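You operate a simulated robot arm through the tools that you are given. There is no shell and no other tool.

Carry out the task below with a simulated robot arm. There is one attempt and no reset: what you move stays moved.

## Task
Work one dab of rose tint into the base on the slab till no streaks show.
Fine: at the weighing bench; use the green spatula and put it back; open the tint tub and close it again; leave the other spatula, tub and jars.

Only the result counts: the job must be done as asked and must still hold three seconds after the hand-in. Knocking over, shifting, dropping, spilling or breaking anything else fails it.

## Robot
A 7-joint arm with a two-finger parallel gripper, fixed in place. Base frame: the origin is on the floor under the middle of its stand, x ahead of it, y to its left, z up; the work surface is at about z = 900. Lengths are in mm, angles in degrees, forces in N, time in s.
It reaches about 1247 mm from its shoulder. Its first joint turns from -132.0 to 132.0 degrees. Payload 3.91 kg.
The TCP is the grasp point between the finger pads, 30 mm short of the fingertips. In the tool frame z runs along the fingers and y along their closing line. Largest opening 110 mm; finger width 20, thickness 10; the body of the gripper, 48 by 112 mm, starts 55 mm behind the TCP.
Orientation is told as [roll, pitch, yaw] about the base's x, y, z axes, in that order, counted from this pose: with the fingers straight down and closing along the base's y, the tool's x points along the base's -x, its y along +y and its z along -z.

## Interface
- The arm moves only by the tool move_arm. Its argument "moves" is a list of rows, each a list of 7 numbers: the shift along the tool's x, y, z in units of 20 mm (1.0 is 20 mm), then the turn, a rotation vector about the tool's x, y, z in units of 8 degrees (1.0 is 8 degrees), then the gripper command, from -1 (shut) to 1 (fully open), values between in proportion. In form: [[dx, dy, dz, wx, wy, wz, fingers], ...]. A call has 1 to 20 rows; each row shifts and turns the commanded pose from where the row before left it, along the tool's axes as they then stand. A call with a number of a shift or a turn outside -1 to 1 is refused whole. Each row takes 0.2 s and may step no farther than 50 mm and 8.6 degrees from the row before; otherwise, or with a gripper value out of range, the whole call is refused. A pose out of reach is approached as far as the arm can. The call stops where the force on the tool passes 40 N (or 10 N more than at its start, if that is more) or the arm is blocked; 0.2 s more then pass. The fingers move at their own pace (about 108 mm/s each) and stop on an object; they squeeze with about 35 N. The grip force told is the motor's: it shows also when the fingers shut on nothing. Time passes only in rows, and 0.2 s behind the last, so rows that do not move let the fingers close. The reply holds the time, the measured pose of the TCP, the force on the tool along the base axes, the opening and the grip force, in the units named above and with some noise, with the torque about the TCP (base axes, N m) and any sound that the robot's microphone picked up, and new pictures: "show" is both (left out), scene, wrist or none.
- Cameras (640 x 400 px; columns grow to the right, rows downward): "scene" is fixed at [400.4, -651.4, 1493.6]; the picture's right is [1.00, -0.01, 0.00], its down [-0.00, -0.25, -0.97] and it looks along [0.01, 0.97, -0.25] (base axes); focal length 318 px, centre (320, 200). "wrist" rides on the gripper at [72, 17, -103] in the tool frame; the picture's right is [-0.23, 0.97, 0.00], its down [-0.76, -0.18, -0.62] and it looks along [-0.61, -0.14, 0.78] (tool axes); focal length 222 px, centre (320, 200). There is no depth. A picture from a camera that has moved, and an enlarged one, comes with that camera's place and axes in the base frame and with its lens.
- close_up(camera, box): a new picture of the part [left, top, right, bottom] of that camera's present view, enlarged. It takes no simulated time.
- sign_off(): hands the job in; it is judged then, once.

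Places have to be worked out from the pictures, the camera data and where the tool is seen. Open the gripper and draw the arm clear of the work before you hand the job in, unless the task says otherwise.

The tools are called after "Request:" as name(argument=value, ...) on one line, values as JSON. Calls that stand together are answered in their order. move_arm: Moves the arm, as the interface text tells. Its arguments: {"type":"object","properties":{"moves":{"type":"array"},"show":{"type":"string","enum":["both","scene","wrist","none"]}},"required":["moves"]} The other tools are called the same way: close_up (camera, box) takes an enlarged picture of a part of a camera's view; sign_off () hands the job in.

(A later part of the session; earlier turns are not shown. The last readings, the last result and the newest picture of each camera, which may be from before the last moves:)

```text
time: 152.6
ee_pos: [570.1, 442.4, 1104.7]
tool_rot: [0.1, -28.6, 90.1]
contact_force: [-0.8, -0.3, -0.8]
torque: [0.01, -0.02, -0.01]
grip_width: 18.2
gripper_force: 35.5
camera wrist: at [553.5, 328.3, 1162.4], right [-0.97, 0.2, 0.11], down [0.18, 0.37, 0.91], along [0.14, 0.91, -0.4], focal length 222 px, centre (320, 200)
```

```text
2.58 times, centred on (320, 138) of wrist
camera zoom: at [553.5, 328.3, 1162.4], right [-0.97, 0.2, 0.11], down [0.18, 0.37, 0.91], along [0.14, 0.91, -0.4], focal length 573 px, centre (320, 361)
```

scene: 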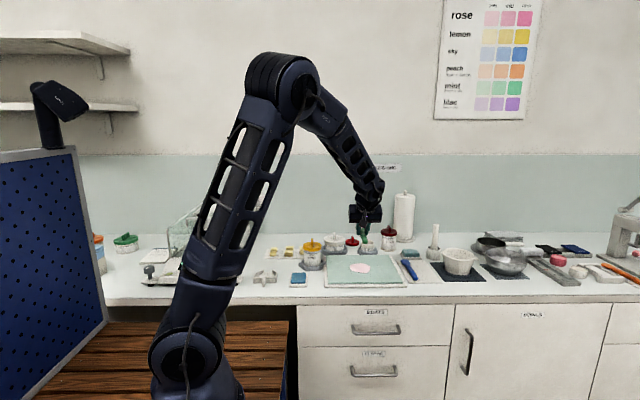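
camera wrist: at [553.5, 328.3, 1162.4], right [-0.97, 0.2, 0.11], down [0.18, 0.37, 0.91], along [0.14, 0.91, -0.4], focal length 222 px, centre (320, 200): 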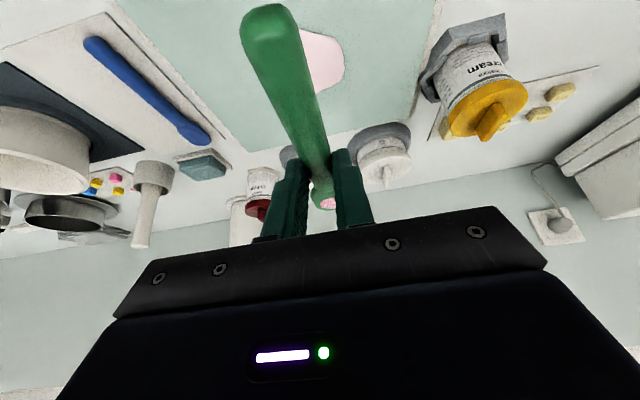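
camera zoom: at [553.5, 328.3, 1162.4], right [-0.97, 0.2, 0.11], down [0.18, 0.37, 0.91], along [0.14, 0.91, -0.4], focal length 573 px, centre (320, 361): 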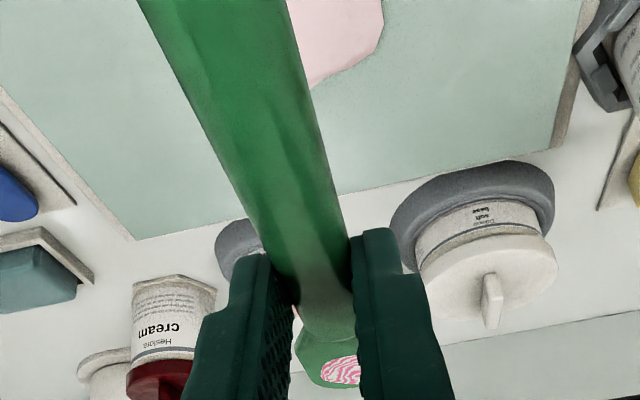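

The spatula is level within about a degree. I'll carry it over to above its original place on the mat, keeping this height.

Request:
move_arm(moves=[[-0.17, -0.955, 0.092, 0, 0, 0, -1], [-0.17, -0.955, 0.092, 0, 0, 0, -1], [-0.17, -0.955, 0.092, 0, 0, 0, -1], [-0.17, -0.955, 0.092, 0, 0, 0, -1], [-0.17, -0.955, 0.092, 0, 0, 0, -1], [-0.17, -0.955, 0.092, 0, 0, 0, -1], [-0.17, -0.955, 0.092, 0, 0, 0, -1], [-0.17, -0.955, 0.092, 0, 0, 0, -1], [-0.17, -0.955, 0.092, 0, 0, 0, -1], [-0.17, -0.955, 0.092, 0, 0, 0, -1], [-0.17, -0.955, 0.092, 0, 0, 0, -1], [-0.17, -0.955, 0.092, 0, 0, 0, -1], [-0.17, -0.955, 0.092, 0, 0, 0, -1], [-0.17, -0.955, 0.092, 0, 0, 0, -1]])

Request:
close_up(camera="scene", box=[395, 205, 475, 290])

Request:
close_up(camera="wrist", box=[200, 0, 440, 215])

```text
time: 155.6
ee_pos: [837.0, 494.8, 1105.0]
tool_rot: [-0.1, -28.4, 90.1]
contact_force: [0.3, 0.6, 0.0]
torque: [-0.03, -0.03, -0.01]
grip_width: 18.0
gripper_force: 35.3
camera wrist: at [821.5, 381.7, 1162.9], right [-0.97, 0.2, 0.11], down [0.18, 0.37, 0.91], along [0.14, 0.91, -0.4], focal length 222 px, centre (320, 200)
```

scene: 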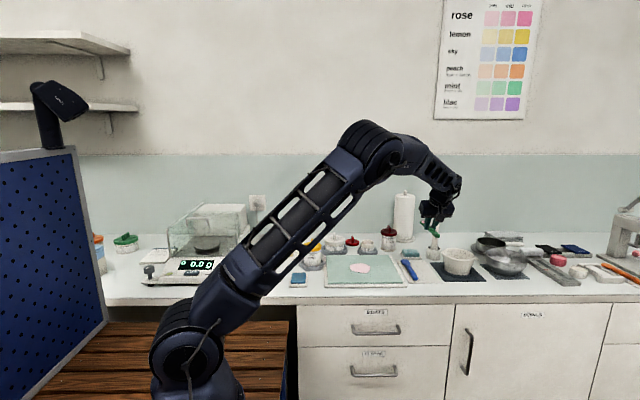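
wrist: 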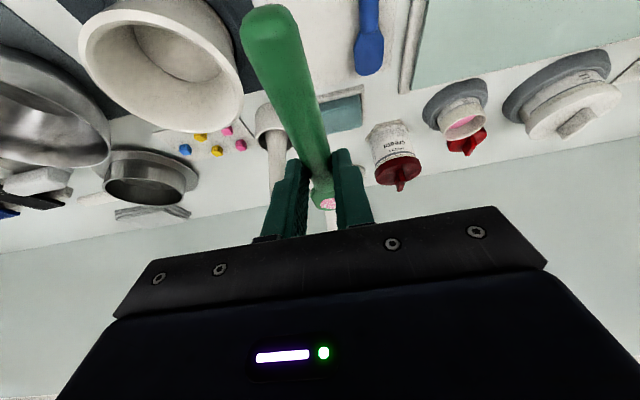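

```text
4.71 times, centred on (435, 248) of scene
camera zoom: at [400.4, -651.4, 1493.6], right [1.0, -0.01, 0.0], down [0.0, -0.25, -0.97], along [0.01, 0.97, -0.25], focal length 1498 px, centre (-221, -24)
```

zoom: 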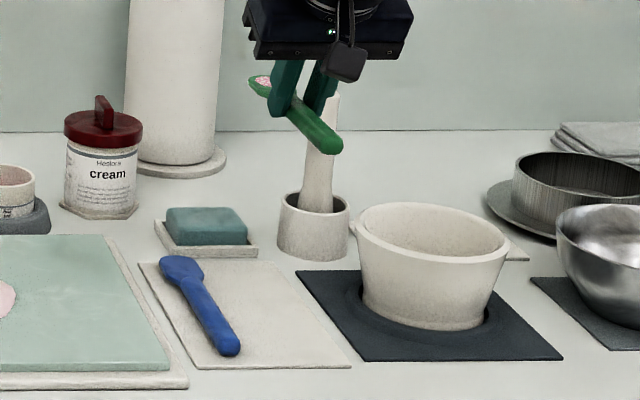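

```text
1.86 times, centred on (320, 108) of wrist
camera zoom: at [821.5, 381.7, 1162.9], right [-0.97, 0.2, 0.11], down [0.18, 0.37, 0.91], along [0.14, 0.91, -0.4], focal length 413 px, centre (320, 372)
```

zoom: 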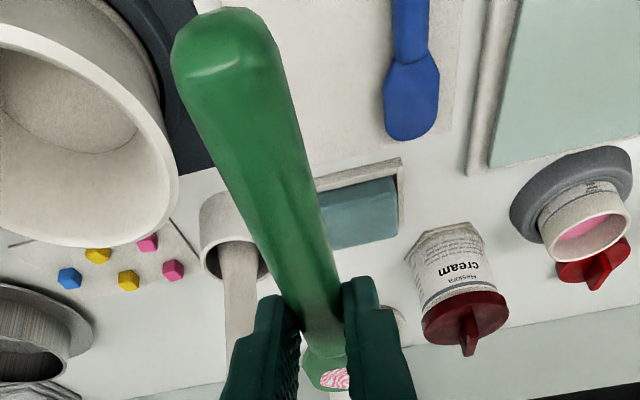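

The mat spot below is clear. I'll lower straight down to about 28 mm above the final height and check.

Request:
move_arm(moves=[[0.477, -0.05, 0.879, 0, 0, 0, -1], [0.477, 0, 0.879, 0, 0, 0, -1], [0.477, 0, 0.879, 0, 0, 0, -1], [0.477, 0, 0.879, 0, 0, 0, -1], [0.477, 0, 0.879, 0, 0, 0, -1], [0.477, 0, 0.879, 0, 0, 0, -1], [0.477, 0, 0.879, 0, 0, 0, -1]], show="wrist")

Request:
close_up(camera="scene", box=[400, 225, 470, 290])

Request:
close_up(camera="wrist", box=[220, 40, 420, 215])

```text
time: 157.2
ee_pos: [839.5, 495.9, 964.9]
tool_rot: [0.0, -28.4, 90.1]
contact_force: [0.1, -0.5, 0.1]
torque: [-0.03, -0.02, 0.02]
grip_width: 17.8
gripper_force: 35.0
camera wrist: at [822.4, 382.5, 1023.2], right [-0.97, 0.2, 0.11], down [0.18, 0.37, 0.91], along [0.14, 0.91, -0.4], focal length 222 px, centre (320, 200)
```

wrist: 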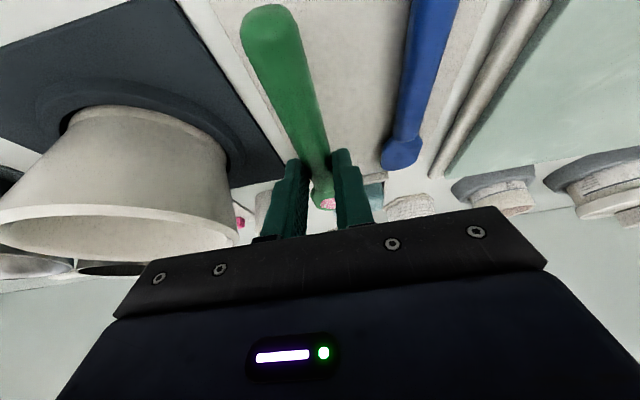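

```text
6.15 times, centred on (435, 258) of scene
camera zoom: at [400.4, -651.4, 1493.6], right [1.0, -0.01, 0.0], down [0.0, -0.25, -0.97], along [0.01, 0.97, -0.25], focal length 1959 px, centre (-388, -154)
```

zoom: 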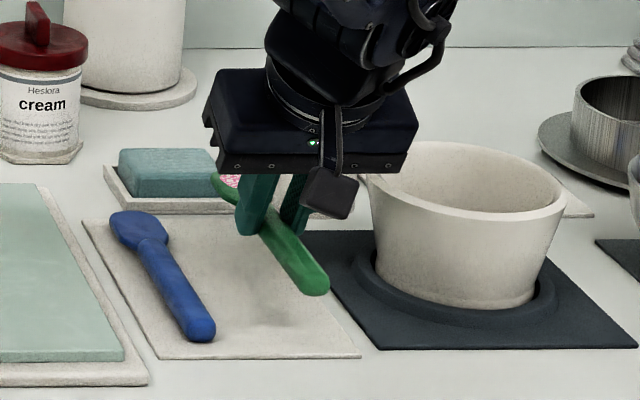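

```text
2.29 times, centred on (320, 128) of wrist
camera zoom: at [822.4, 382.5, 1023.2], right [-0.97, 0.2, 0.11], down [0.18, 0.37, 0.91], along [0.14, 0.91, -0.4], focal length 508 px, centre (320, 366)
```

zoom: 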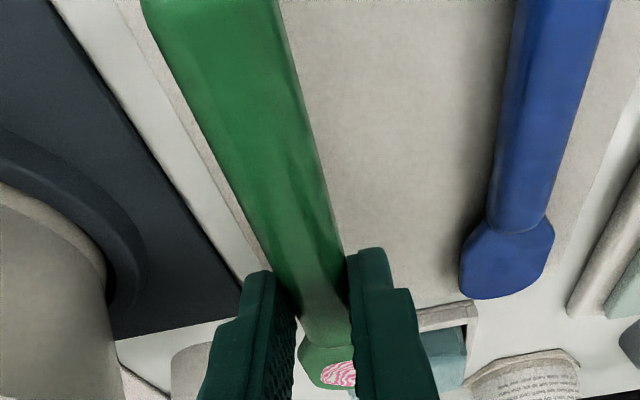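

The gripper body will pass about 10 mm clear of the mortar. I'll lower another 18 mm, then approach contact in 1 mm steps.

Request:
move_arm(moves=[[0.215, 0, 0.396, 0, 0, 0, -1], [0.215, 0, 0.396, 0, 0, 0, -1], [0.0477, 0, 0.088, 0, 0, 0, -1], [0.0477, 0, 0.088, 0, 0, 0, -1]], show="wrist")

Request:
close_up(camera="scene", box=[405, 235, 465, 285])

Request:
close_up(camera="wrist", box=[220, 40, 420, 215])

```text
time: 158.2
ee_pos: [839.5, 495.4, 942.7]
tool_rot: [-0.1, -28.5, 89.9]
contact_force: [-0.5, -0.1, -0.4]
torque: [0.0, 0.02, 0.03]
grip_width: 17.8
gripper_force: 34.9
camera wrist: at [822.4, 382.6, 1000.8], right [-0.97, 0.2, 0.11], down [0.18, 0.37, 0.91], along [0.14, 0.91, -0.4], focal length 222 px, centre (320, 200)
```

wrist: 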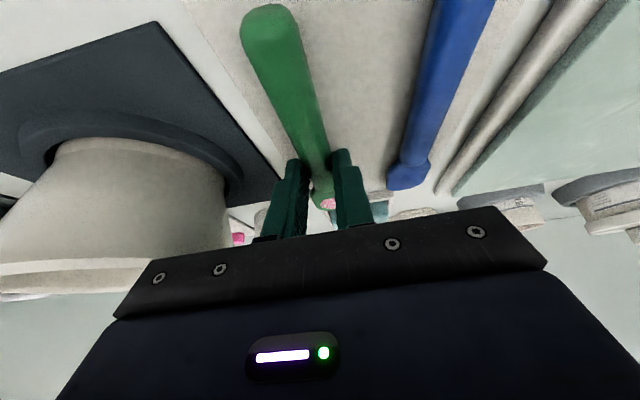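

```text
8.00 times, centred on (435, 260) of scene
camera zoom: at [400.4, -651.4, 1493.6], right [1.0, -0.01, 0.0], down [0.0, -0.25, -0.97], along [0.01, 0.97, -0.25], focal length 2547 px, centre (-600, -280)
```

zoom: 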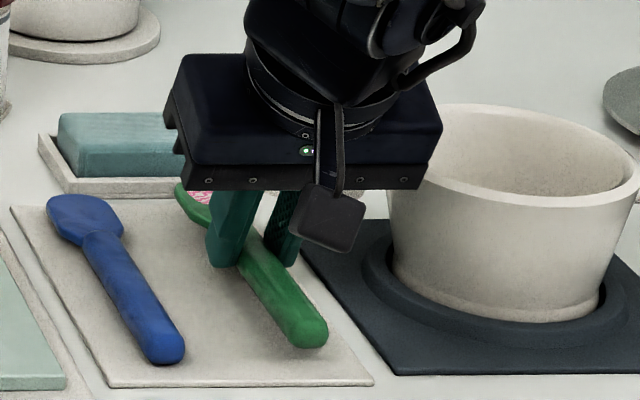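

```text
2.29 times, centred on (320, 128) of wrist
camera zoom: at [822.4, 382.6, 1000.8], right [-0.97, 0.2, 0.11], down [0.18, 0.37, 0.91], along [0.14, 0.91, -0.4], focal length 508 px, centre (320, 366)
```

zoom: 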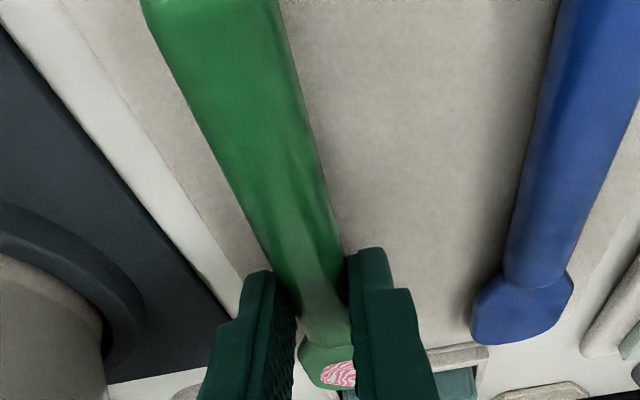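

It's about 6–7 mm above the mat and about 3 mm to the right of the original spot. I'll correct 2.5 mm in x and step down to contact.

Request:
move_arm(moves=[[0.0239, 0.12, 0.044, 0, 0, 0, -1], [0.0239, 0, 0.044, 0, 0, 0, -1], [0.0239, 0, 0.044, 0, 0, 0, -1], [0.0239, 0, 0.044, 0, 0, 0, -1]], show="none")

Request:
close_up(camera="scene", box=[405, 235, 465, 285])

```text
time: 159.2
ee_pos: [836.7, 496.1, 938.5]
tool_rot: [-0.1, -28.5, 90.0]
contact_force: [-1.1, 0.0, 0.2]
torque: [0.01, 0.03, 0.0]
grip_width: 17.9
gripper_force: 35.7
```

```text
8.00 times, centred on (435, 260) of scene
camera zoom: at [400.4, -651.4, 1493.6], right [1.0, -0.01, 0.0], down [0.0, -0.25, -0.97], along [0.01, 0.97, -0.25], focal length 2547 px, centre (-600, -280)
```

zoom: 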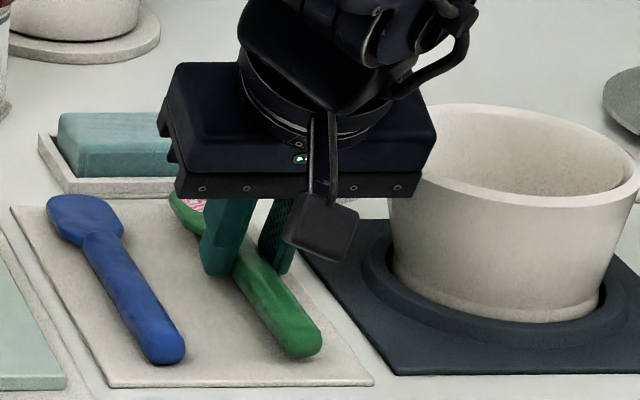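

About 2 mm to go. I'll step down until I feel the mat.

Request:
move_arm(moves=[[0.0239, 0, 0.044, 0, 0, 0, -1], [0.0239, 0, 0.044, 0, 0, 0, -1]], show="none")

```text
time: 159.8
ee_pos: [837.4, 496.2, 936.5]
tool_rot: [0.0, -28.6, 90.0]
contact_force: [1.3, 0.6, 0.1]
torque: [-0.03, -0.02, -0.02]
grip_width: 17.5
gripper_force: 35.1
```

Request:
move_arm(moves=[[0.0239, 0, 0.044, 0, 0, 0, -1]], show="none")

Request:
close_up(camera="scene", box=[410, 245, 450, 285])

Request:
close_up(camera="wrist", box=[220, 60, 420, 215])

```text
time: 160.2
ee_pos: [836.7, 496.3, 936.0]
tool_rot: [0.0, -28.7, 90.0]
contact_force: [-0.8, -0.9, -0.1]
torque: [-0.05, -0.03, 0.0]
grip_width: 17.7
gripper_force: 35.0
```

```text
10.00 times, centred on (430, 265) of scene
camera zoom: at [400.4, -651.4, 1493.6], right [1.0, -0.01, 0.0], down [0.0, -0.25, -0.97], along [0.01, 0.97, -0.25], focal length 3183 px, centre (-780, -450)
```

zoom: 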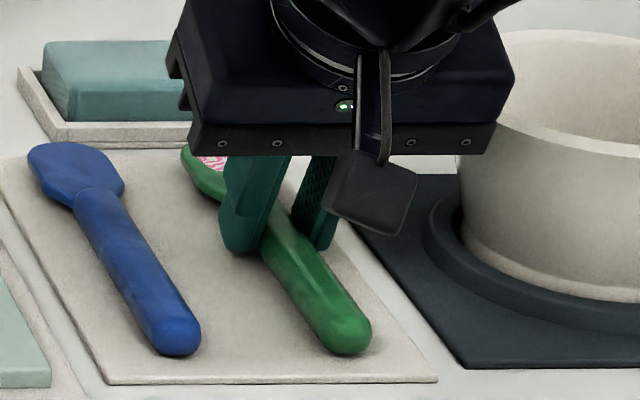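

```text
2.58 times, centred on (320, 138) of wrist
camera zoom: at [819.8, 382.7, 993.5], right [-0.97, 0.2, 0.11], down [0.18, 0.37, 0.91], along [0.14, 0.91, -0.4], focal length 573 px, centre (320, 361)
```

zoom: 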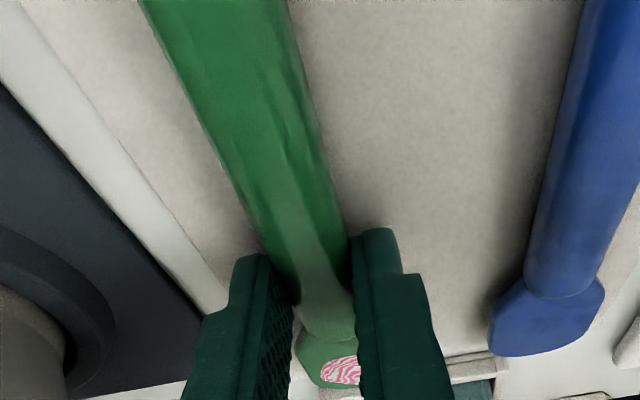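

The handle looks practically on the mat. One more millimetre, then check the force.

Request:
move_arm(moves=[[0.0239, 0, 0.044, 0, 0, 0, -1], [0, 0, 0, 0, 0, 0, -1]], show="none")

Request:
close_up(camera="scene", box=[418, 255, 443, 283])

```text
time: 160.8
ee_pos: [836.4, 496.1, 934.9]
tool_rot: [0.0, -28.6, 90.0]
contact_force: [-0.2, 0.5, 2.3]
torque: [0.01, 0.0, -0.02]
grip_width: 17.7
gripper_force: 34.6
```

```text
14.29 times, centred on (430, 269) of scene
camera zoom: at [400.4, -651.4, 1493.6], right [1.0, -0.01, 0.0], down [0.0, -0.25, -0.97], along [0.01, 0.97, -0.25], focal length 4547 px, centre (-1259, -786)
```

zoom: 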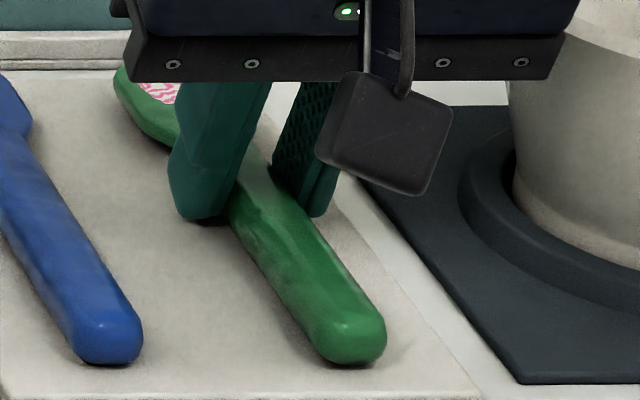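

Light contact (2.3 N), so the spatula is on the mat. I'll open the fingers and look.

Request:
move_arm(moves=[[0, 0, 0, 0, 0, 0, -0.5], [0, 0, 0, 0, 0, 0, -0.27], [0, 0, 0, 0, 0, 0, -0.27]], show="wrist")

Request:
close_up(camera="scene", box=[405, 240, 455, 285])

Request:
close_up(camera="wrist", box=[220, 60, 420, 215])

```text
time: 161.6
ee_pos: [836.8, 494.7, 934.8]
tool_rot: [0.0, -28.7, 90.0]
contact_force: [3.0, -3.1, 3.9]
torque: [-0.08, 0.02, 0.02]
grip_width: 38.7
gripper_force: 0.1
camera wrist: at [819.9, 382.2, 993.0], right [-0.97, 0.2, 0.11], down [0.18, 0.37, 0.91], along [0.14, 0.91, -0.4], focal length 222 px, centre (320, 200)
```

wrist: 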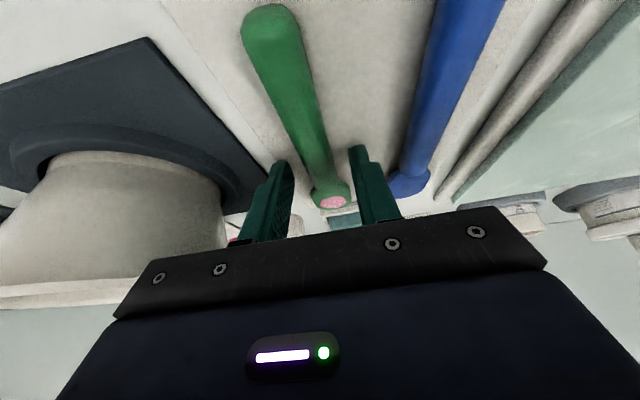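

```text
8.89 times, centred on (430, 262) of scene
camera zoom: at [400.4, -651.4, 1493.6], right [1.0, -0.01, 0.0], down [0.0, -0.25, -0.97], along [0.01, 0.97, -0.25], focal length 2830 px, centre (-658, -356)
```

zoom: 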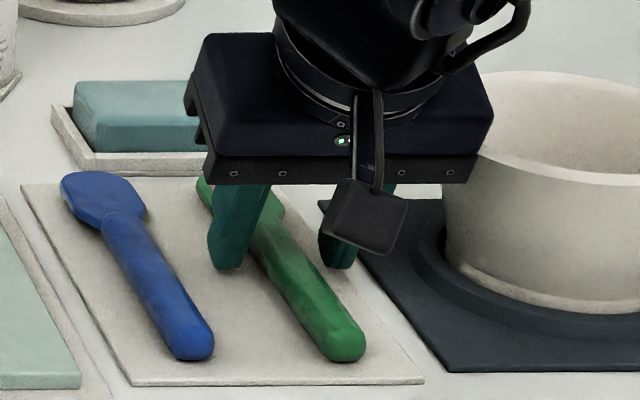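

```text
2.58 times, centred on (320, 138) of wrist
camera zoom: at [819.9, 382.2, 993.0], right [-0.97, 0.2, 0.11], down [0.18, 0.37, 0.91], along [0.14, 0.91, -0.4], focal length 573 px, centre (320, 361)
```

zoom: 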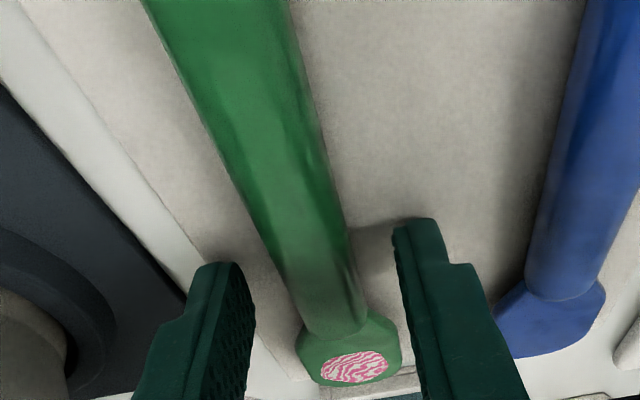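

The spatula lies flat on its mat alongside the blue one. I'll raise the open gripper straight up, slowly at first.

Request:
move_arm(moves=[[-0.0717, 0, -0.132, 0, 0, 0, -0.27], [-0.239, 0, -0.44, 0, 0, 0, -0.27], [-0.477, 0, -0.879, 0, 0, 0, -0.27], [-0.477, 0, -0.879, 0, 0, 0, -0.27], [-0.477, 0, -0.879, 0, 0, 0, -0.27], [-0.477, 0, -0.879, 0, 0, 0, -0.27], [-0.477, 0, -0.879, 0, 0, 0, -0.27], [-0.477, 0, -0.879, 0, 0, 0, -0.27], [-0.477, 0, -0.879, 0, 0, 0, -0.27]])

Request:
close_up(camera="scene", box=[390, 240, 470, 290])

```text
time: 163.6
ee_pos: [836.6, 496.0, 1086.7]
tool_rot: [0.0, -28.5, 90.0]
contact_force: [-0.3, -0.6, -0.2]
torque: [0.02, -0.01, 0.03]
grip_width: 40.4
gripper_force: 0.0
camera wrist: at [820.1, 382.5, 1145.3], right [-0.97, 0.2, 0.11], down [0.18, 0.37, 0.91], along [0.14, 0.91, -0.4], focal length 222 px, centre (320, 200)
```

scene: 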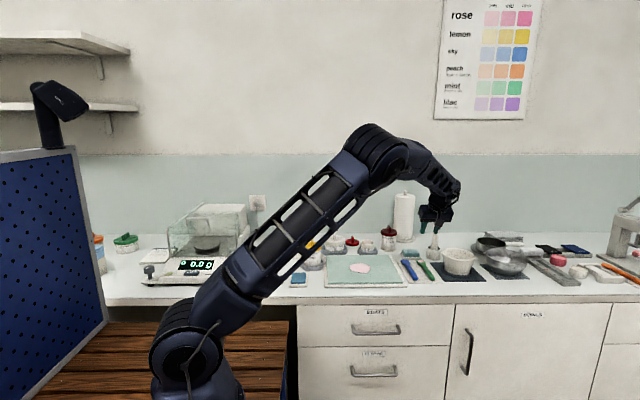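
wrist: 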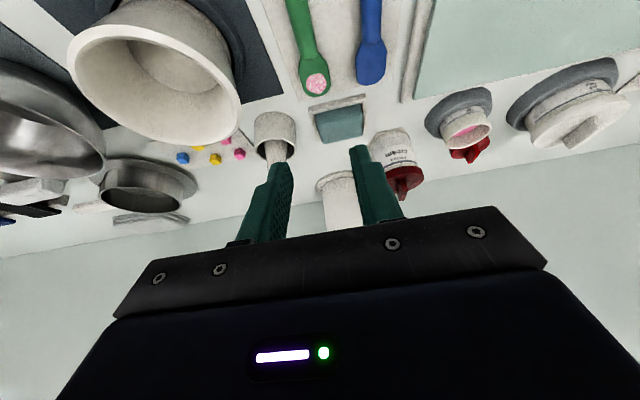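

```text
8.00 times, centred on (430, 265) of scene
camera zoom: at [400.4, -651.4, 1493.6], right [1.0, -0.01, 0.0], down [0.0, -0.25, -0.97], along [0.01, 0.97, -0.25], focal length 2547 px, centre (-560, -320)
```

zoom: 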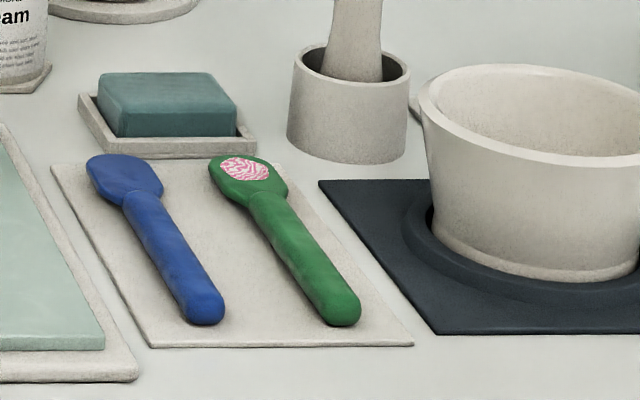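

The green spatula is back in its place on the mat. Next the lid: I'll bring the tool upright and move back over to the lid behind the tubs (580, 800) at a safe height.

Request:
move_arm(moves=[[0, 0, 0, 0, 0.891, 0, -0.3], [0, 0, 0, 0, 0.891, 0, -0.3], [0, 0, 0, 0, 0.891, 0, -0.3], [0, 0, 0, 0, 0.892, 0, -0.3], [-0.949, 0.802, 0, 0, 0, 0, -0.3], [-0.949, 0.802, 0, 0, 0, 0, -0.3], [-0.949, 0.802, 0, 0, 0, 0, -0.3], [-0.949, 0.802, 0, 0, 0, 0, -0.3], [-0.949, 0.802, 0, 0, 0, 0, -0.3], [-0.949, 0.802, 0, 0, 0, 0, -0.3], [-0.949, 0.802, 0, 0, 0, 0, -0.3], [-0.949, 0.802, 0, 0, 0, 0, -0.3], [-0.949, 0.802, 0, 0, 0, 0, -0.3], [-0.949, 0.802, 0, 0, 0, 0, -0.3], [-0.949, 0.802, 0, 0, 0, 0, -0.3], [-0.949, 0.802, 0, 0, 0, 0, -0.3], [-0.949, 0.802, 0, 0, 0, 0, -0.3], [-0.949, 0.802, 0, 0, 0, 0, -0.3], [-0.949, 0.802, 0, 0, 0, 0, -0.3], [-0.949, 0.802, 0, 0, 0, 0, -0.3]])

Request:
close_up(camera="wrist", box=[240, 30, 400, 160])

Request:
close_up(camera="scene", box=[320, 190, 400, 260])

```text
time: 167.8
ee_pos: [581.0, 801.3, 1086.8]
tool_rot: [0.0, 0.0, 90.0]
contact_force: [0.6, -0.3, -0.3]
torque: [0.01, 0.08, 0.02]
grip_width: 38.8
gripper_force: 0.0
camera wrist: at [563.6, 727.3, 1192.9], right [-0.97, 0.23, 0.0], down [0.18, 0.76, 0.62], along [0.14, 0.61, -0.78], focal length 222 px, centre (320, 200)
```

scene: 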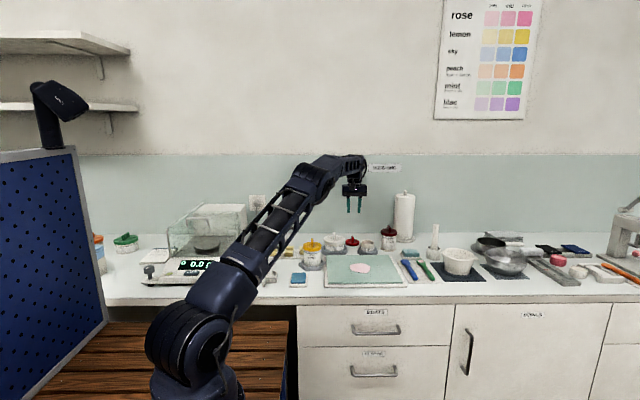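
wrist: 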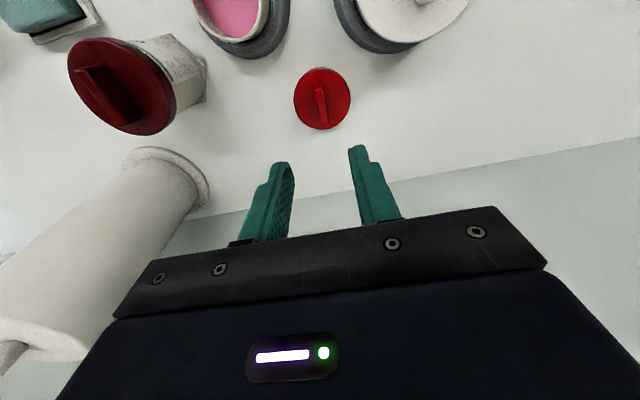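

```text
3.08 times, centred on (320, 95) of wrist
camera zoom: at [563.6, 727.3, 1192.9], right [-0.97, 0.23, 0.0], down [0.18, 0.76, 0.62], along [0.14, 0.61, -0.78], focal length 684 px, centre (320, 523)
```

zoom: 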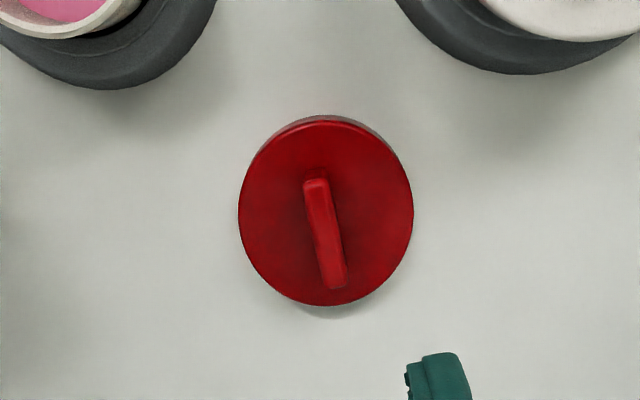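

```text
5.71 times, centred on (360, 225) of scene
camera zoom: at [400.4, -651.4, 1493.6], right [1.0, -0.01, 0.0], down [0.0, -0.25, -0.97], along [0.01, 0.97, -0.25], focal length 1819 px, centre (91, 57)
```

zoom: 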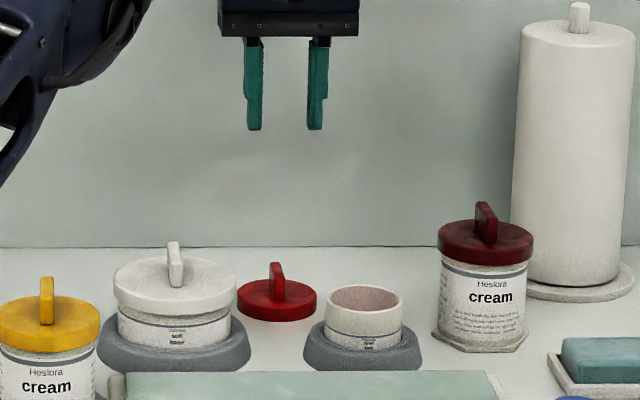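

The gripper is within 1 mm of the knob's line. I'll lower onto the knob to about z≈946 with the fingers open.

Request:
move_arm(moves=[[0.02, 0.03, 1, 0, 0, 0, -0.3], [0, 0, 1, 0, 0, 0, -0.3], [0, 0, 1, 0, 0, 0, -0.3], [0, 0, 1, 0, 0, 0, -0.3], [0, 0, 1, 0, 0, 0, -0.3], [0, 0, 1, 0, 0, 0, -0.3], [0, 0, 0.8, 0, 0, 0, -0.3]], show="wrist")

Request:
close_up(camera="scene", box=[340, 225, 375, 252])

Request:
close_up(camera="wrist", box=[240, 90, 400, 220])

```text
time: 169.4
ee_pos: [581.5, 800.9, 951.9]
tool_rot: [-0.1, 0.0, 90.0]
contact_force: [-0.3, -0.7, -0.7]
torque: [0.03, 0.01, -0.01]
grip_width: 38.5
gripper_force: 0.1
camera wrist: at [563.6, 727.0, 1056.5], right [-0.97, 0.23, 0.0], down [0.18, 0.76, 0.62], along [0.14, 0.61, -0.78], focal length 222 px, centre (320, 200)
```

wrist: 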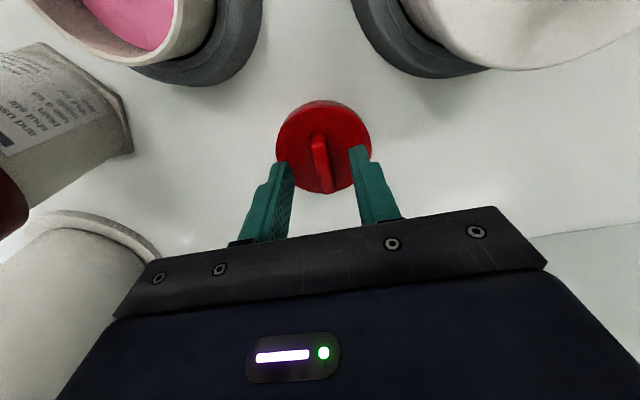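

```text
14.81 times, centred on (358, 238) of scene
camera zoom: at [400.4, -651.4, 1493.6], right [1.0, -0.01, 0.0], down [0.0, -0.25, -0.97], along [0.01, 0.97, -0.25], focal length 4716 px, centre (-236, -370)
```

zoom: 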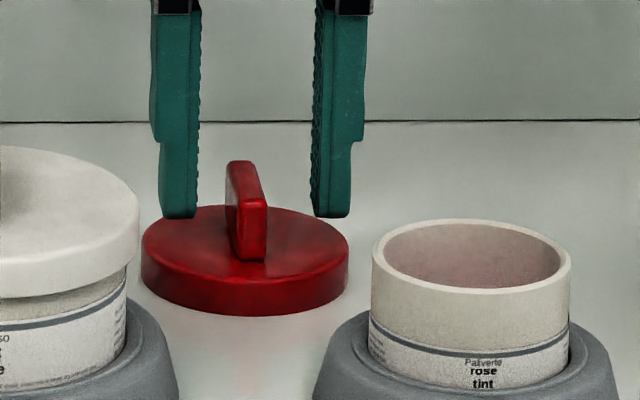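

```text
3.08 times, centred on (320, 155) of wrist
camera zoom: at [563.6, 727.0, 1056.5], right [-0.97, 0.23, 0.0], down [0.18, 0.76, 0.62], along [0.14, 0.61, -0.78], focal length 684 px, centre (320, 338)
```

zoom: 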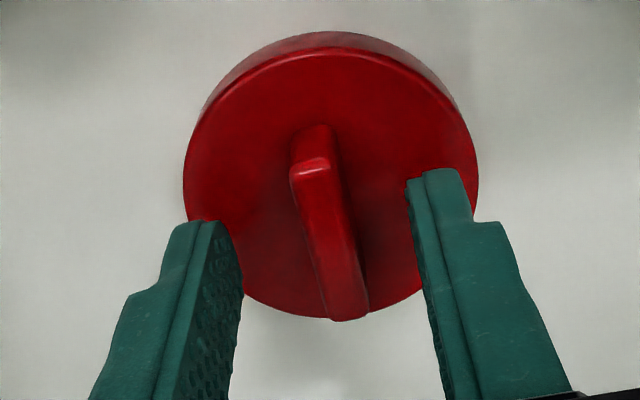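

The fingers straddle the knob about 1.3 mm to the right of centre. I'll correct that and go down 7.5 mm, stopping just above the lid's top.

Request:
move_arm(moves=[[0.04, 0.06, 0.15, 0, 0, 0, -0.3], [0, 0, 0.15, 0, 0, 0, -0.3], [0, 0, 0.07, 0, 0, 0, -0.3]], show="none")

Request:
close_up(camera="scene", box=[345, 230, 370, 250])

```text
time: 170.2
ee_pos: [578.6, 799.0, 944.0]
tool_rot: [-0.1, 0.0, 90.0]
contact_force: [0.6, -0.8, 0.1]
torque: [-0.02, 0.0, 0.02]
grip_width: 38.2
gripper_force: 0.1
```

```text
16.00 times, centred on (358, 240) of scene
camera zoom: at [400.4, -651.4, 1493.6], right [1.0, -0.01, 0.0], down [0.0, -0.25, -0.97], along [0.01, 0.97, -0.25], focal length 5093 px, centre (-280, -440)
```

zoom: 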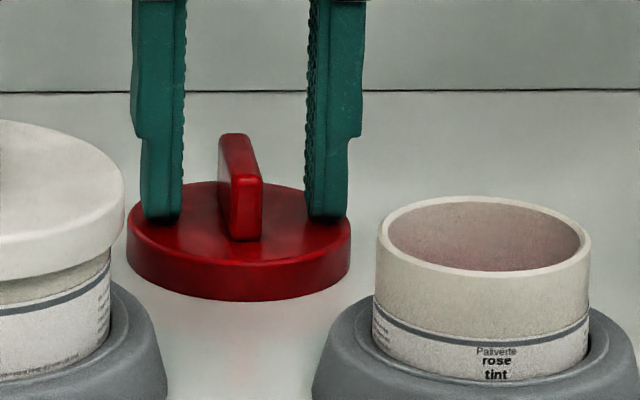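

Now the knob is centred between the fingers and the tips are just above the lid. I'll close on it.

Request:
move_arm(moves=[[0, 0, 0, 0, 0, 0, -1], [0, 0, 0, 0, 0, 0, -1], [0, 0, 0, 0, 0, 0, -1]], show="none")

Request:
close_up(camera="scene", box=[345, 230, 370, 250])

```text
time: 171.0
ee_pos: [579.1, 799.3, 943.8]
tool_rot: [0.0, -0.1, 90.1]
contact_force: [0.0, 0.2, 0.1]
torque: [-0.01, -0.01, 0.01]
grip_width: 8.4
gripper_force: 35.1
```

```text
16.00 times, centred on (358, 240) of scene
camera zoom: at [400.4, -651.4, 1493.6], right [1.0, -0.01, 0.0], down [0.0, -0.25, -0.97], along [0.01, 0.97, -0.25], focal length 5093 px, centre (-280, -440)
```

zoom: 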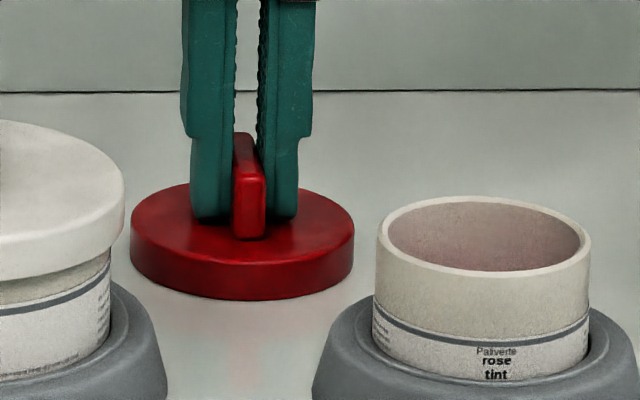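

The lid is gripped (8.4 mm). I'll lift it and carry it back over the tub, the reverse of the way it came.

Request:
move_arm(moves=[[0, 0, -0.5, 0, 0, 0, -1], [0, 0, -1, 0, 0, 0, -1], [0, 0, -1, 0, 0, 0, -1], [0, 0, -1, 0, 0, 0, -1], [0, 0, -1, 0, 0, 0, -1], [0, 0, -0.5, 0, 0, 0, -1], [0.875, -0.465, 0, 0, 0, 0, -1], [0.875, -0.465, 0, 0, 0, 0, -1], [0.875, -0.465, 0, 0, 0, 0, -1], [0.875, -0.465, 0, 0, 0, 0, -1], [0.875, -0.465, 0, 0, 0, 0, -1], [0.875, -0.465, 0, 0, 0, 0, -1]], show="wrist")

Request:
close_up(camera="scene", box=[350, 215, 390, 260])

Request:
close_up(camera="wrist", box=[240, 40, 400, 200])

```text
time: 173.6
ee_pos: [634.1, 693.4, 1044.9]
tool_rot: [0.0, -0.1, 90.0]
contact_force: [-0.2, 0.8, -1.1]
torque: [-0.04, 0.02, -0.01]
grip_width: 8.3
gripper_force: 34.7
camera wrist: at [617.2, 620.7, 1149.5], right [-0.97, 0.23, 0.0], down [0.18, 0.76, 0.62], along [0.14, 0.61, -0.78], focal length 222 px, centre (320, 200)
```

wrist: 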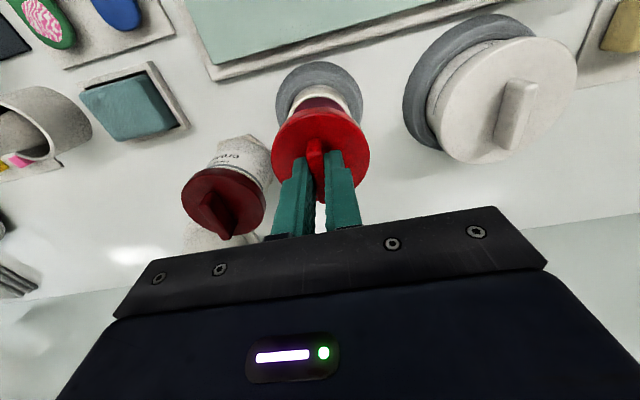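

```text
8.89 times, centred on (370, 238) of scene
camera zoom: at [400.4, -651.4, 1493.6], right [1.0, -0.01, 0.0], down [0.0, -0.25, -0.97], along [0.01, 0.97, -0.25], focal length 2830 px, centre (-124, -133)
```

zoom: 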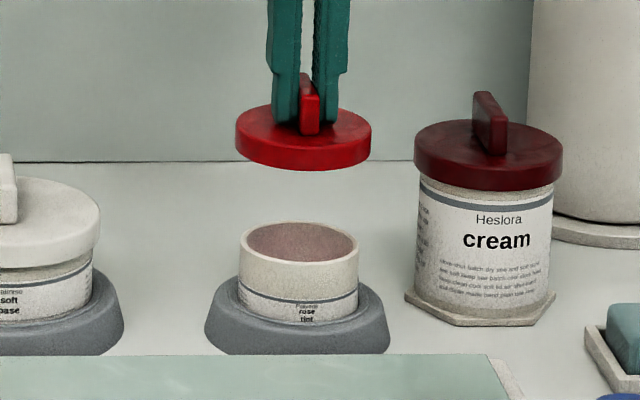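

```text
2.50 times, centred on (320, 120) of wrist
camera zoom: at [617.2, 620.7, 1149.5], right [-0.97, 0.23, 0.0], down [0.18, 0.76, 0.62], along [0.14, 0.61, -0.78], focal length 555 px, centre (320, 400)
```

zoom: 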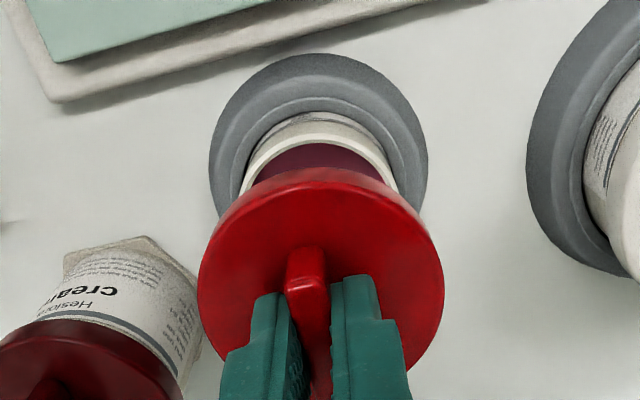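

The lid hangs aligned over the tub to within about a millimetre. I'll nudge 0.5 mm in x, lower to just above the rim, and check alignment.

Request:
move_arm(moves=[[0, -0.025, 0.7, 0, 0, 0, -1], [0, 0, 0.7, 0, 0, 0, -1], [0, 0, 0.6, 0, 0, 0, -1], [0, 0, 0.15, 0, 0, 0, -1]], show="none")

Request:
close_up(camera="scene", box=[358, 230, 382, 258])

Request:
close_up(camera="wrist", box=[240, 40, 400, 200])

```text
time: 174.6
ee_pos: [635.2, 693.4, 1001.0]
tool_rot: [0.0, 0.0, 90.1]
contact_force: [-0.6, -0.2, -0.4]
torque: [0.01, 0.0, 0.03]
grip_width: 8.3
gripper_force: 35.4
```

```text
14.29 times, centred on (370, 244) of scene
camera zoom: at [400.4, -651.4, 1493.6], right [1.0, -0.01, 0.0], down [0.0, -0.25, -0.97], along [0.01, 0.97, -0.25], focal length 4547 px, centre (-394, -429)
```

zoom: 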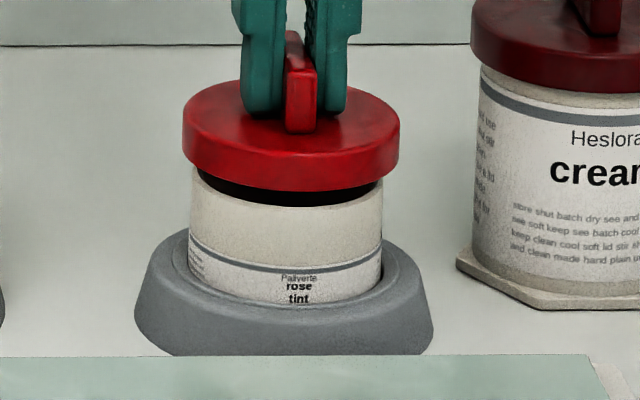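

```text
2.50 times, centred on (320, 120) of wrist
camera zoom: at [618.1, 620.7, 1106.5], right [-0.97, 0.23, 0.0], down [0.18, 0.76, 0.62], along [0.14, 0.61, -0.78], focal length 555 px, centre (320, 400)
```

zoom: 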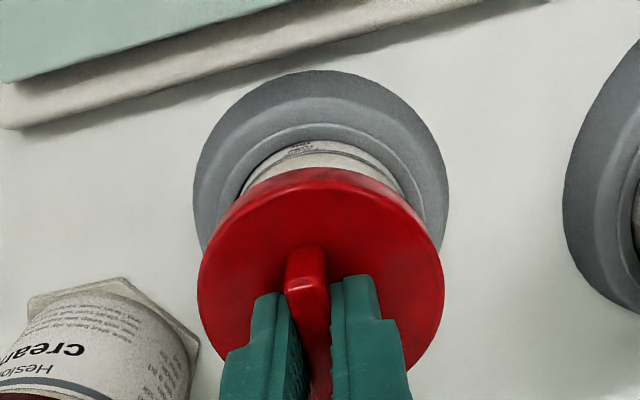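

Alignment looks good (lid perhaps 0.7 mm to the right). I'll correct that and lower in small steps, watching the force as the lid goes on.

Request:
move_arm(moves=[[0, 0.03, 0.15, 0, 0, 0, -1], [0, 0, 0.15, 0, 0, 0, -1], [0, 0, 0.1, 0, 0, 0, -1]], show="none")

Request:
close_up(camera="scene", box=[358, 230, 382, 258])

```text
time: 175.4
ee_pos: [634.7, 693.5, 992.1]
tool_rot: [0.1, 0.0, 89.9]
contact_force: [-0.2, 0.0, 0.0]
torque: [0.01, -0.03, -0.05]
grip_width: 8.5
gripper_force: 35.4
```

```text
14.29 times, centred on (370, 244) of scene
camera zoom: at [400.4, -651.4, 1493.6], right [1.0, -0.01, 0.0], down [0.0, -0.25, -0.97], along [0.01, 0.97, -0.25], focal length 4547 px, centre (-394, -429)
```

zoom: 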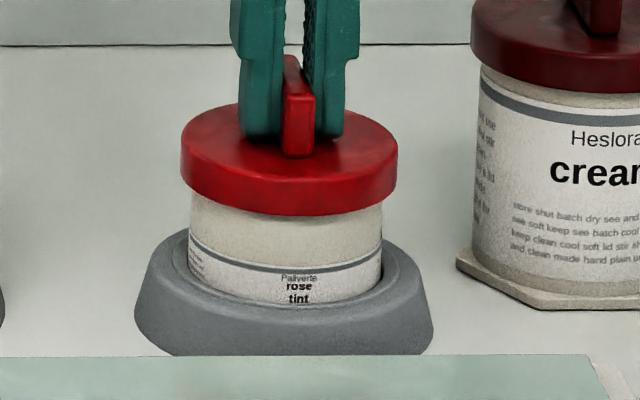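

Well aligned and still no contact. Continuing down 1 mm at a time.

Request:
move_arm(moves=[[0, 0, 0.05, 0, 0, 0, -1], [0, 0, 0.05, 0, 0, 0, -1], [0, 0, 0.05, 0, 0, 0, -1]], show="none")

```text
time: 176.2
ee_pos: [635.8, 692.4, 990.6]
tool_rot: [0.1, 0.0, 90.0]
contact_force: [-0.2, 0.4, 0.1]
torque: [0.02, 0.0, 0.01]
grip_width: 8.3
gripper_force: 35.2
```

Request:
move_arm(moves=[[0, 0, 0.05, 0, 0, 0, -1], [0, 0, 0.05, 0, 0, 0, -1], [0, 0, 0.05, 0, 0, 0, -1]], show="none")

Request:
close_up(camera="scene", box=[358, 230, 382, 258])

```text
time: 177.0
ee_pos: [635.4, 693.0, 988.1]
tool_rot: [0.0, 0.0, 90.0]
contact_force: [0.2, -0.4, -0.8]
torque: [-0.01, 0.0, 0.0]
grip_width: 8.3
gripper_force: 34.9
```

```text
14.29 times, centred on (370, 244) of scene
camera zoom: at [400.4, -651.4, 1493.6], right [1.0, -0.01, 0.0], down [0.0, -0.25, -0.97], along [0.01, 0.97, -0.25], focal length 4547 px, centre (-394, -429)
```

zoom: 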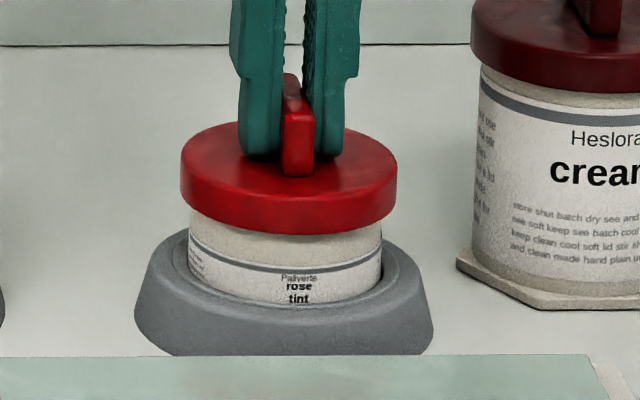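

About 3 mm remain to the original closed height. Continuing with 1 mm steps.

Request:
move_arm(moves=[[0, 0, 0.05, 0, 0, 0, -1], [0, 0, 0.05, 0, 0, 0, -1]], show="none")

```text
time: 177.6
ee_pos: [635.0, 693.6, 984.1]
tool_rot: [-0.1, 0.0, 90.0]
contact_force: [-0.6, 0.1, -0.7]
torque: [-0.01, 0.02, 0.0]
grip_width: 8.2
gripper_force: 35.2
```

Request:
move_arm(moves=[[0, 0, 0.05, 0, 0, 0, -1], [0, 0, 0.05, 0, 0, 0, -1]], show="none")

Request:
close_up(camera="scene", box=[358, 230, 382, 258])

```text
time: 178.2
ee_pos: [635.1, 693.3, 983.7]
tool_rot: [0.0, -0.1, 90.0]
contact_force: [-0.5, -2.1, 5.1]
torque: [-0.16, 0.04, -0.03]
grip_width: 8.3
gripper_force: 34.8
heard: snap
```

```text
14.29 times, centred on (370, 244) of scene
camera zoom: at [400.4, -651.4, 1493.6], right [1.0, -0.01, 0.0], down [0.0, -0.25, -0.97], along [0.01, 0.97, -0.25], focal length 4547 px, centre (-394, -429)
```

zoom: 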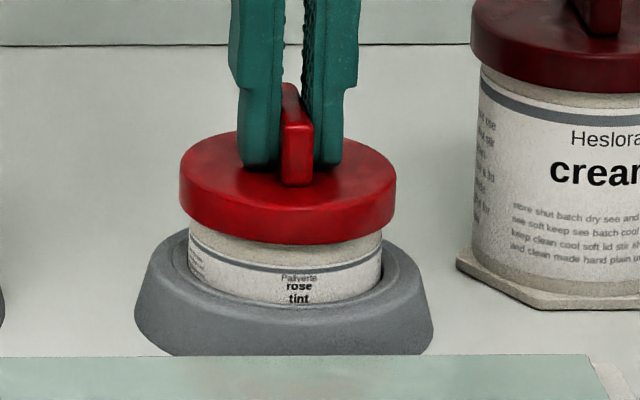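

A snap was heard and the lid sits at its original height, so the tub is closed. I'll open the fingers and rise straight up.

Request:
move_arm(moves=[[0, 0, 0, 0, 0, 0, -0.4], [0, 0, 0, 0, 0, 0, -0.3], [0, 0, 0, 0, 0, 0, -0.3], [0, 0, -0.4, 0, 0, 0, -0.3], [0, 0, -0.8, 0, 0, 0, -0.3], [0, 0, -1, 0, 0, 0, -0.3], [0, 0, -1, 0, 0, 0, -0.3], [0, 0, -1, 0, 0, 0, -0.3], [0, 0, -1, 0, 0, 0, -0.3], [0, 0, -1, 0, 0, 0, -0.3], [0, 0, -1, 0, 0, 0, -0.3]])

Request:
close_up(camera="scene", box=[355, 232, 383, 258])

Request:
close_up(camera="scene", box=[260, 210, 420, 310])

Request:
close_up(camera="scene", box=[380, 210, 540, 310])

```text
time: 180.6
ee_pos: [636.3, 692.8, 1126.1]
tool_rot: [0.0, -0.1, 90.0]
contact_force: [0.2, -0.1, -0.5]
torque: [-0.02, 0.01, -0.02]
grip_width: 38.6
gripper_force: 0.1
camera wrist: at [618.3, 620.8, 1231.6], right [-0.97, 0.23, 0.0], down [0.18, 0.76, 0.62], along [0.14, 0.61, -0.78], focal length 222 px, centre (320, 200)
```

scene: 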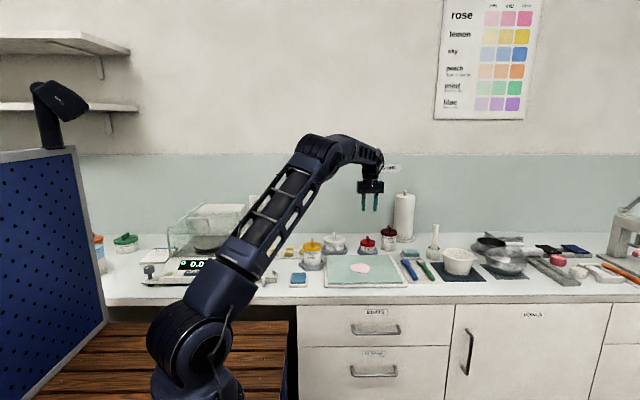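
wrist: 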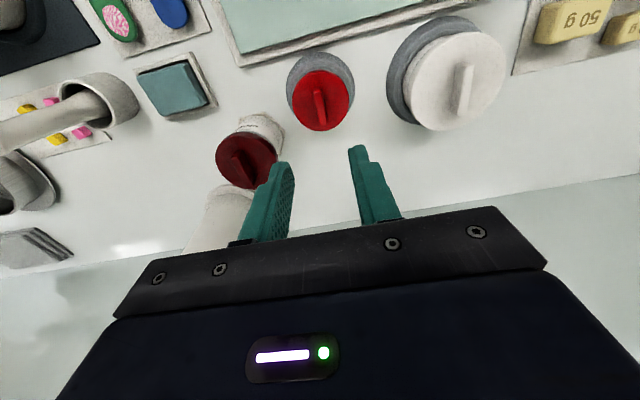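

```text
15.38 times, centred on (369, 245) of scene
camera zoom: at [400.4, -651.4, 1493.6], right [1.0, -0.01, 0.0], down [0.0, -0.25, -0.97], along [0.01, 0.97, -0.25], focal length 4897 px, centre (-434, -492)
```

zoom: 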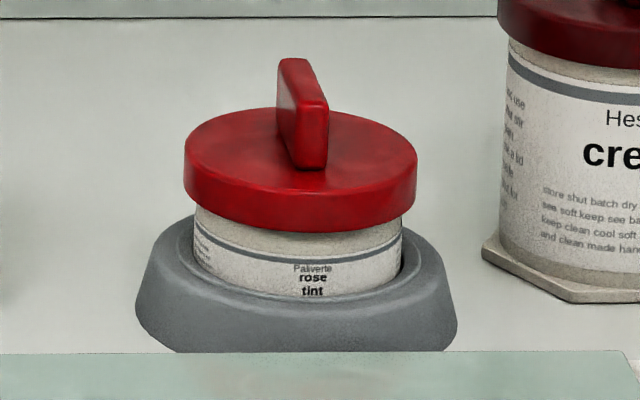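

```text
4.00 times, centred on (340, 260) of scene
camera zoom: at [400.4, -651.4, 1493.6], right [1.0, -0.01, 0.0], down [0.0, -0.25, -0.97], along [0.01, 0.97, -0.25], focal length 1273 px, centre (240, -40)
```

zoom: 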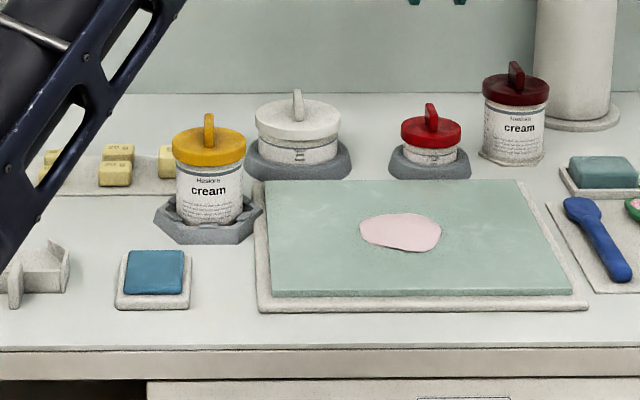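

```text
4.00 times, centred on (460, 260) of scene
camera zoom: at [400.4, -651.4, 1493.6], right [1.0, -0.01, 0.0], down [0.0, -0.25, -0.97], along [0.01, 0.97, -0.25], focal length 1273 px, centre (-240, -40)
```

zoom: 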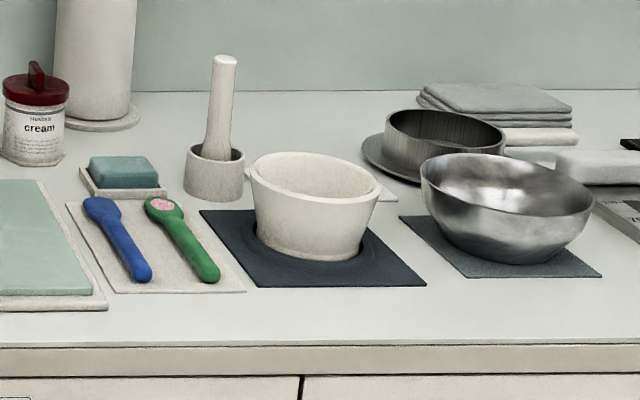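

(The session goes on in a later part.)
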